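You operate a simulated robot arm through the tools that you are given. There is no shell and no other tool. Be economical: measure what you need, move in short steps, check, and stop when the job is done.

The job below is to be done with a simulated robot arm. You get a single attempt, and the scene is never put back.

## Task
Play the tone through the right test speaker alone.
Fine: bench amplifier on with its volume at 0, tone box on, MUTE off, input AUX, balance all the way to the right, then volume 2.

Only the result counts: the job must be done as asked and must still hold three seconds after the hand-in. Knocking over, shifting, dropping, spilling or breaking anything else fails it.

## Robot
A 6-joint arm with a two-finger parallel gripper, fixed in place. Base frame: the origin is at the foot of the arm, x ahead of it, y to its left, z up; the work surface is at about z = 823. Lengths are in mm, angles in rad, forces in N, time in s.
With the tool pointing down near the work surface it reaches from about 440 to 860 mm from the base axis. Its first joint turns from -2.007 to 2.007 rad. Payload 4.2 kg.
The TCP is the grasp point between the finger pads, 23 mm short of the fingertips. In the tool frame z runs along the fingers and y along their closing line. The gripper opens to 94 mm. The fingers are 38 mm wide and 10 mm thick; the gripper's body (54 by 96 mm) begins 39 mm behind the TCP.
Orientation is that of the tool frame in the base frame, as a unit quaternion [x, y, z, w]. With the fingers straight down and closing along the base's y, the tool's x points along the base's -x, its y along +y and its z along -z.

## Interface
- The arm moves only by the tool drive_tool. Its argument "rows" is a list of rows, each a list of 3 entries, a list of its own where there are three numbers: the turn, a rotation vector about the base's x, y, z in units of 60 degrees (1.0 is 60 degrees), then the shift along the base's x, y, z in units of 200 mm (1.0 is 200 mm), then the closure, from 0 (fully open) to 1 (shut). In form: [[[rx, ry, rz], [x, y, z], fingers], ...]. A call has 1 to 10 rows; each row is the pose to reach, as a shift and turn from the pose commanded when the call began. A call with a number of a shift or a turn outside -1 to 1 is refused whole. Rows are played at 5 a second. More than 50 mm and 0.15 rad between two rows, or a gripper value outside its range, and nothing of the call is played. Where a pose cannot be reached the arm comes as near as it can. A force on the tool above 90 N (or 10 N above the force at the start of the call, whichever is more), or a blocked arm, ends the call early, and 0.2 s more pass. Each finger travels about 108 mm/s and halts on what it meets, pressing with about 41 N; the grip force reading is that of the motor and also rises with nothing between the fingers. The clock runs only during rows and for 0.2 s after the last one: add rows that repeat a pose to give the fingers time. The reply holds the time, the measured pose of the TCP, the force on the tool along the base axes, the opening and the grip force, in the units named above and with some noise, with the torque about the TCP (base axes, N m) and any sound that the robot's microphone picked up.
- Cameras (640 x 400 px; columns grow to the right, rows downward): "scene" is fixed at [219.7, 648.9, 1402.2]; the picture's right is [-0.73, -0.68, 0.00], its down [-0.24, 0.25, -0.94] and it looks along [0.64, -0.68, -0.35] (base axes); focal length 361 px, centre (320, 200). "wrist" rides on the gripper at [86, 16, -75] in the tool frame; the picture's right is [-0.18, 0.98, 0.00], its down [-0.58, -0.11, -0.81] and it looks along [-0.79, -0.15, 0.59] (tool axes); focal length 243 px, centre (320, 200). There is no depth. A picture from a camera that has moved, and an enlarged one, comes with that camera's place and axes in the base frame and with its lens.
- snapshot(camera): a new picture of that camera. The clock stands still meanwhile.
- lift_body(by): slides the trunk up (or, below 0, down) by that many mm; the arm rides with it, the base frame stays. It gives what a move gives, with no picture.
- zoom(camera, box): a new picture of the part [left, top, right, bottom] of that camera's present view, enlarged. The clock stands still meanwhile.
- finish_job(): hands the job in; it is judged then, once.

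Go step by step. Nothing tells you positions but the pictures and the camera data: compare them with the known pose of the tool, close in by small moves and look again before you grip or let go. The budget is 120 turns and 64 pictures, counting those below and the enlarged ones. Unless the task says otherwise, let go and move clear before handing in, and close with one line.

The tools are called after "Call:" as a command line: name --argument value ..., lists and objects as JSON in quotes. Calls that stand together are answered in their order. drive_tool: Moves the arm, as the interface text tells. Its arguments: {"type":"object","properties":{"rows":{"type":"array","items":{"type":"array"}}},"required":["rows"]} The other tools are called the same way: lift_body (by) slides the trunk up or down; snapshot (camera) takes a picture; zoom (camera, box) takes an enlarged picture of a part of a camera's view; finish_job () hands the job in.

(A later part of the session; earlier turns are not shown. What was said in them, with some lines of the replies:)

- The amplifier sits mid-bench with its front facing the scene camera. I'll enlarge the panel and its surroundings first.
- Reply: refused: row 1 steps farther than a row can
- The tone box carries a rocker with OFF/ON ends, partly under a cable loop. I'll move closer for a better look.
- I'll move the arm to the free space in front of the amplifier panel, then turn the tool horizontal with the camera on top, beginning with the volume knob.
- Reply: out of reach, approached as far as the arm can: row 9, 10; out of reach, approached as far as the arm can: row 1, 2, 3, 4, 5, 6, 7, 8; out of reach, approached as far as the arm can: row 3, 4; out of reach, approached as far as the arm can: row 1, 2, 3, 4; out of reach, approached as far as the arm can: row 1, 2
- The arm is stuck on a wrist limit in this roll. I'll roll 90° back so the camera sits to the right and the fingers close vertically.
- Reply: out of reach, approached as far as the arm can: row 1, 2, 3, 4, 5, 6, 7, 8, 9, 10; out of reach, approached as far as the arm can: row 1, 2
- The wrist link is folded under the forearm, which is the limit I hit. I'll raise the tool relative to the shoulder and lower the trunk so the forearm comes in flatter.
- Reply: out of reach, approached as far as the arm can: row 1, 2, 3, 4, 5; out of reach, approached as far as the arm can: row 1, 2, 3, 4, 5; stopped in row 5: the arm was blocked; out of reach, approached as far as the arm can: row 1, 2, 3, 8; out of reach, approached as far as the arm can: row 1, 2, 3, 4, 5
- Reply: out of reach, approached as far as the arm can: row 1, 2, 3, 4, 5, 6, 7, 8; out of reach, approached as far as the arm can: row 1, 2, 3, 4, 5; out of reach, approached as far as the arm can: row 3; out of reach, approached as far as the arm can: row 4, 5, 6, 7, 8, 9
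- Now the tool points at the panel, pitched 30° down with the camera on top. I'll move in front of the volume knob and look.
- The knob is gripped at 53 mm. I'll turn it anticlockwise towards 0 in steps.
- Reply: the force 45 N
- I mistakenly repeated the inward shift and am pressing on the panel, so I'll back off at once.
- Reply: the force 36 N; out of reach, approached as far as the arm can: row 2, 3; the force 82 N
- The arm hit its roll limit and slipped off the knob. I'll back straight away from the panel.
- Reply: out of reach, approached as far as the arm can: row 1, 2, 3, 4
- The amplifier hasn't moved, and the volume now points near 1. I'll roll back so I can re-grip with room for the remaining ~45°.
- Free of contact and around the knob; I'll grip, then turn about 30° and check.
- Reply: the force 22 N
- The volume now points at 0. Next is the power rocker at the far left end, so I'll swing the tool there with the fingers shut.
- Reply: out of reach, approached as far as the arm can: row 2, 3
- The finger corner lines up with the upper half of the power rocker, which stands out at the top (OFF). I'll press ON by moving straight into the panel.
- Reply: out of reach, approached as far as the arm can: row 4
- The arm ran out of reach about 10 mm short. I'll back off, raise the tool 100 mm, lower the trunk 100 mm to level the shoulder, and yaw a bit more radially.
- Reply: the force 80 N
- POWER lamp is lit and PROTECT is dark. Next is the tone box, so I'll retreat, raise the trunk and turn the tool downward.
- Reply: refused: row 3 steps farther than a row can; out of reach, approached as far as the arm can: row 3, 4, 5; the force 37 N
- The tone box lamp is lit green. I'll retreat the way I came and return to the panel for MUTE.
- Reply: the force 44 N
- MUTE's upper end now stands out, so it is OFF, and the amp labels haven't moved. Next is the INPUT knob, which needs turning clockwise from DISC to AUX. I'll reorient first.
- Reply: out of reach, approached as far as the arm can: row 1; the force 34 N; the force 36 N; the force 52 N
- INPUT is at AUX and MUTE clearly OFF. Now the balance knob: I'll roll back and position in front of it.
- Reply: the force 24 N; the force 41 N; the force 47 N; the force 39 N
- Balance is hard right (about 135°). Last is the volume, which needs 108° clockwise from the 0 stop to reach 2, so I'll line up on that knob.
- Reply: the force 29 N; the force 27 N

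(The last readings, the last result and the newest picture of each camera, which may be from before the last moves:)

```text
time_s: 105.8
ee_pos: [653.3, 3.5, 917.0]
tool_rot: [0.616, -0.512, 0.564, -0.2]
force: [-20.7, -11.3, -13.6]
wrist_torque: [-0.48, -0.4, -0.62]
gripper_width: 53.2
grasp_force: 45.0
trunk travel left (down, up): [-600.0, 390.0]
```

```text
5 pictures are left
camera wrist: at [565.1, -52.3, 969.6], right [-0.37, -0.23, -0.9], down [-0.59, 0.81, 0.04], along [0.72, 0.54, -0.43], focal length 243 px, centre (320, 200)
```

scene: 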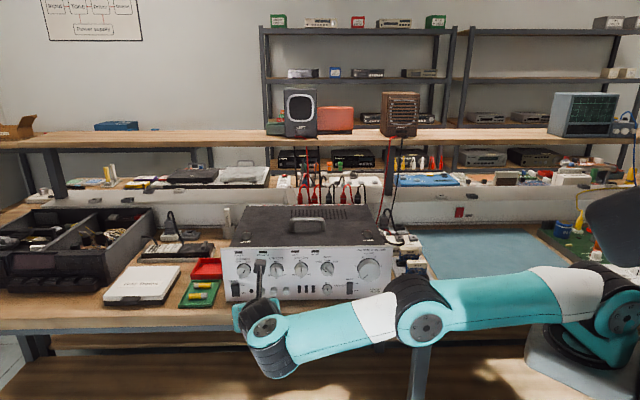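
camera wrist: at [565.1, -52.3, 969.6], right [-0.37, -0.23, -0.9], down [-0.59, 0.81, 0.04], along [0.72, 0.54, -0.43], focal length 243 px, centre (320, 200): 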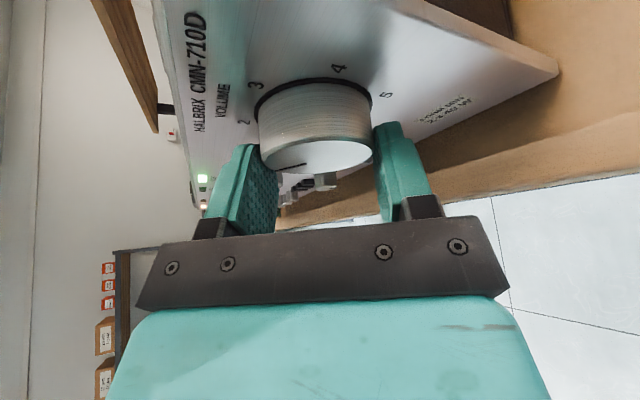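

The RIGHT lamp is already lit green and the LEFT one is dark. By the measured roll the knob has turned about 82°, so 26° remain.

Call:
drive_tool --rows '[[[0.076, -0.077, 0], [-0.006, -0.006, -0.006], 0.8], [[0.152, -0.154, 0], [-0.006, -0.006, -0.006], 0.8], [[0.228, -0.231, 0], [-0.006, -0.006, -0.006], 0.8], [[0.3035, -0.3087, 0], [-0.006, -0.006, -0.006], 0.8], [[0.3035, -0.3087, 0], [-0.006, -0.006, -0.006], 0.8]]'

```text
time_s: 106.6
ee_pos: [658.4, 6.4, 916.8]
tool_rot: [-0.527, 0.561, -0.556, 0.313]
force: [-26.9, -3.8, -6.0]
wrist_torque: [-0.69, -0.78, -0.22]
gripper_width: 54.3
grasp_force: 45.1
out of reach, approached as far as the arm can: row 3, 4
trunk travel left (down, up): [-600.0, 390.0]
stopped in row 4: the force on the tool passed its limit at 112 N (the readings are from after the stop); the commanded pose is now the measured one
```

Call:
drive_tool --rows '[[[0, 0, 0], [0, 0, 0], 0.5], [[0, 0, 0], [0, 0, 0], 0.32], [[0, 0, 0], [-0.1, 0.1, 0], 0.32], [[0, 0, 0], [-0.2, 0.2, 0], 0.32], [[-0.0876, 0.0891, 0], [-0.35, 0.3, 0], 0.32], [[-0.1752, 0.1782, 0], [-0.5, 0.35, 0], 0.32]]'

Call:
zoom --camera "scene" --box '[305, 240, 393, 300]'

```text
time_s: 108.0
ee_pos: [557.8, 77.6, 916.8]
tool_rot: [0.603, -0.534, 0.554, -0.212]
force: [0.6, 0.2, 0.0]
wrist_torque: [-0.01, -0.01, 0.01]
gripper_width: 63.7
grasp_force: 0.1
trunk travel left (down, up): [-600.0, 390.0]
```

```text
6.67 times, centred on (349, 270) of scene
camera zoom: at [219.7, 648.9, 1402.2], right [-0.73, -0.68, 0.0], down [-0.24, 0.25, -0.94], along [0.64, -0.68, -0.35], focal length 2409 px, centre (127, -267)
```

zoom: 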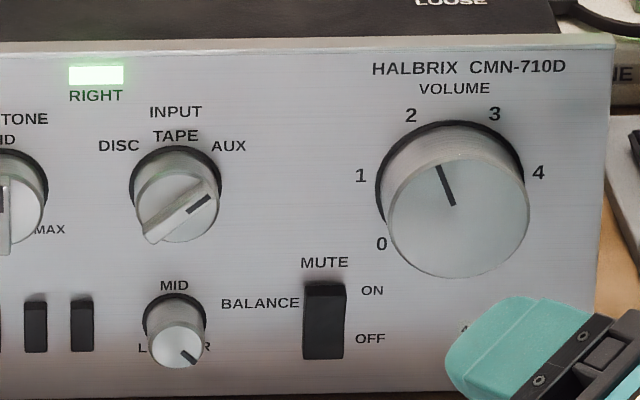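

The RIGHT lamp is on. The pointer is close to 2, so I'll measure it precisely.

Call:
zoom --camera "scene" --box '[352, 250, 384, 270]'

```text
16.00 times, centred on (368, 260) of scene
camera zoom: at [219.7, 648.9, 1402.2], right [-0.73, -0.68, 0.0], down [-0.24, 0.25, -0.94], along [0.64, -0.68, -0.35], focal length 5781 px, centre (-448, -760)
```

zoom: 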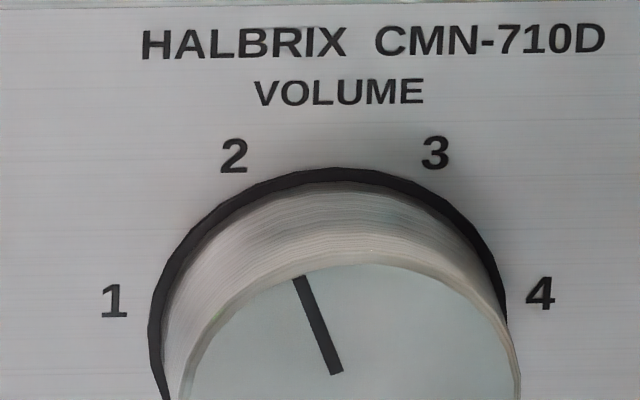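

The pointer reads about −21° where 2 is −27°. I'll re-grip and turn it back about 6°.

Call:
drive_tool --rows '[[[-0.0795, 0.0808, 0], [0.05, -0.03, 0], 0.32], [[-0.159, 0.1616, 0], [0.1, -0.06, 0.005], 0.32], [[-0.2385, 0.2424, 0], [0.15, -0.09, 0.005], 0.32], [[-0.318, 0.3232, 0], [0.22, -0.13, 0.005], 0.32], [[-0.3975, 0.404, 0], [0.283, -0.172, 0.005], 0.32], [[-0.3975, 0.404, 0], [0.283, -0.172, 0.005], 0.32]]'

```text
time_s: 109.4
ee_pos: [617.3, 43.5, 916.8]
tool_rot: [0.735, -0.442, 0.513, 0.033]
force: [0.0, -0.2, 0.1]
wrist_torque: [0.02, -0.01, -0.02]
gripper_width: 64.1
grasp_force: 0.1
trunk travel left (down, up): [-600.0, 390.0]
```

Call:
drive_tool --rows '[[[0, 0, 0], [0.09, -0.105, 0.007], 0.32], [[0, 0, 0], [0.15, -0.168, 0.007], 0.32], [[0, 0, 0], [0.187, -0.205, 0.007], 0.32], [[0, 0, 0], [0.187, -0.205, 0.007], 0.32], [[0, 0, 0], [0.187, -0.205, 0.007], 0.5], [[0, 0, 0], [0.187, -0.205, 0.007], 0.8], [[0, 0, 0], [0.187, -0.205, 0.007], 0.8]]'

```text
time_s: 111.0
ee_pos: [654.9, 3.8, 920.0]
tool_rot: [0.735, -0.442, 0.513, 0.032]
force: [-1.7, -3.3, -3.5]
wrist_torque: [-0.07, 0.02, 0.66]
gripper_width: 54.0
grasp_force: 45.1
trunk travel left (down, up): [-600.0, 390.0]
```

Call:
drive_tool --rows '[[[-0.035, 0.0356, 0], [0, 0, 0], 0.8], [[-0.067, 0.068, 0], [0, 0, 0], 0.8], [[-0.067, 0.068, 0], [0, 0, 0], 0.8], [[-0.067, 0.068, 0], [0, 0, 0], 0.5], [[-0.067, 0.068, 0], [0, 0, 0], 0.32], [[-0.067, 0.068, 0], [-0.1, 0.1, 0], 0.32], [[-0.067, 0.068, 0], [-0.25, 0.25, 0], 0.32], [[-0.067, 0.068, 0], [-0.4, 0.37, 0], 0.32], [[-0.067, 0.068, 0], [-0.6, 0.42, 0.03], 0.32], [[-0.067, 0.068, 0], [-0.75, 0.46, 0.1], 0.32]]'

Call:
zoom --camera "scene" --box '[352, 250, 384, 270]'

```text
time_s: 113.2
ee_pos: [505.8, 93.2, 939.6]
tool_rot: [0.751, -0.423, 0.501, 0.073]
force: [-0.2, -0.9, -0.4]
wrist_torque: [0.02, -0.02, -0.01]
gripper_width: 63.8
grasp_force: 0.0
trunk travel left (down, up): [-600.0, 390.0]
```

```text
16.00 times, centred on (368, 260) of scene
camera zoom: at [219.7, 648.9, 1402.2], right [-0.73, -0.68, 0.0], down [-0.24, 0.25, -0.94], along [0.64, -0.68, -0.35], focal length 5781 px, centre (-448, -760)
```

zoom: 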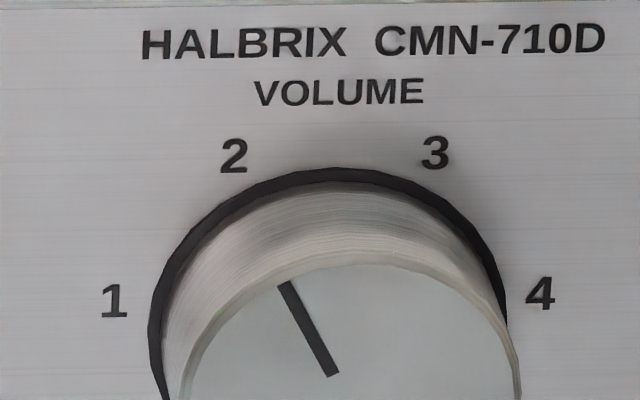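

Call:
snapshot --camera "scene"

Call:
zoom --camera "scene" --box '[215, 225, 435, 310]'

```text
1 pictures are left
```

scene: 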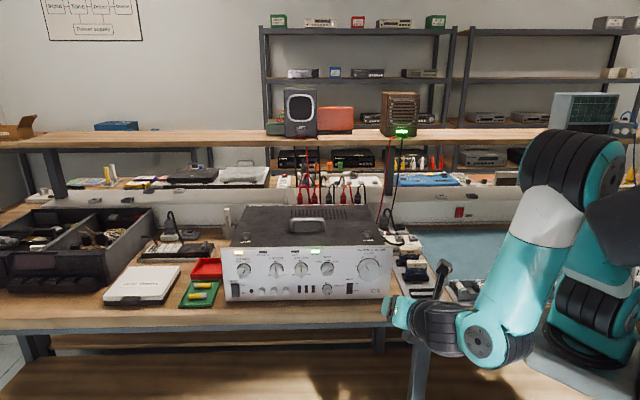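

```text
2.91 times, centred on (325, 268) of scene
camera zoom: at [219.7, 648.9, 1402.2], right [-0.73, -0.68, 0.0], down [-0.24, 0.25, -0.94], along [0.64, -0.68, -0.35], focal length 1051 px, centre (306, 4)
```

zoom: 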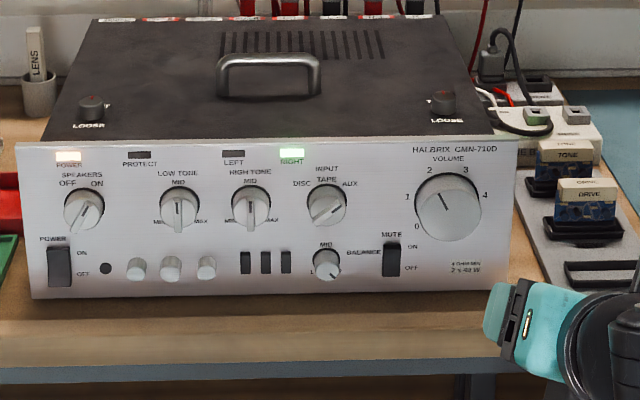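

The POWER and RIGHT lamps are lit, LEFT and PROTECT are dark, and the right speaker's own lamp glows. The arm is clear and nothing else has moved.

Call:
finish_job

```text
The job is handed in.
```

The job is handed in: the tone box is on and the amplifier drives only the right speaker, with MUTE off, input at AUX, balance hard right and volume at 2. I judged this from the lamps and knob positions, because the microphone reported no sound.
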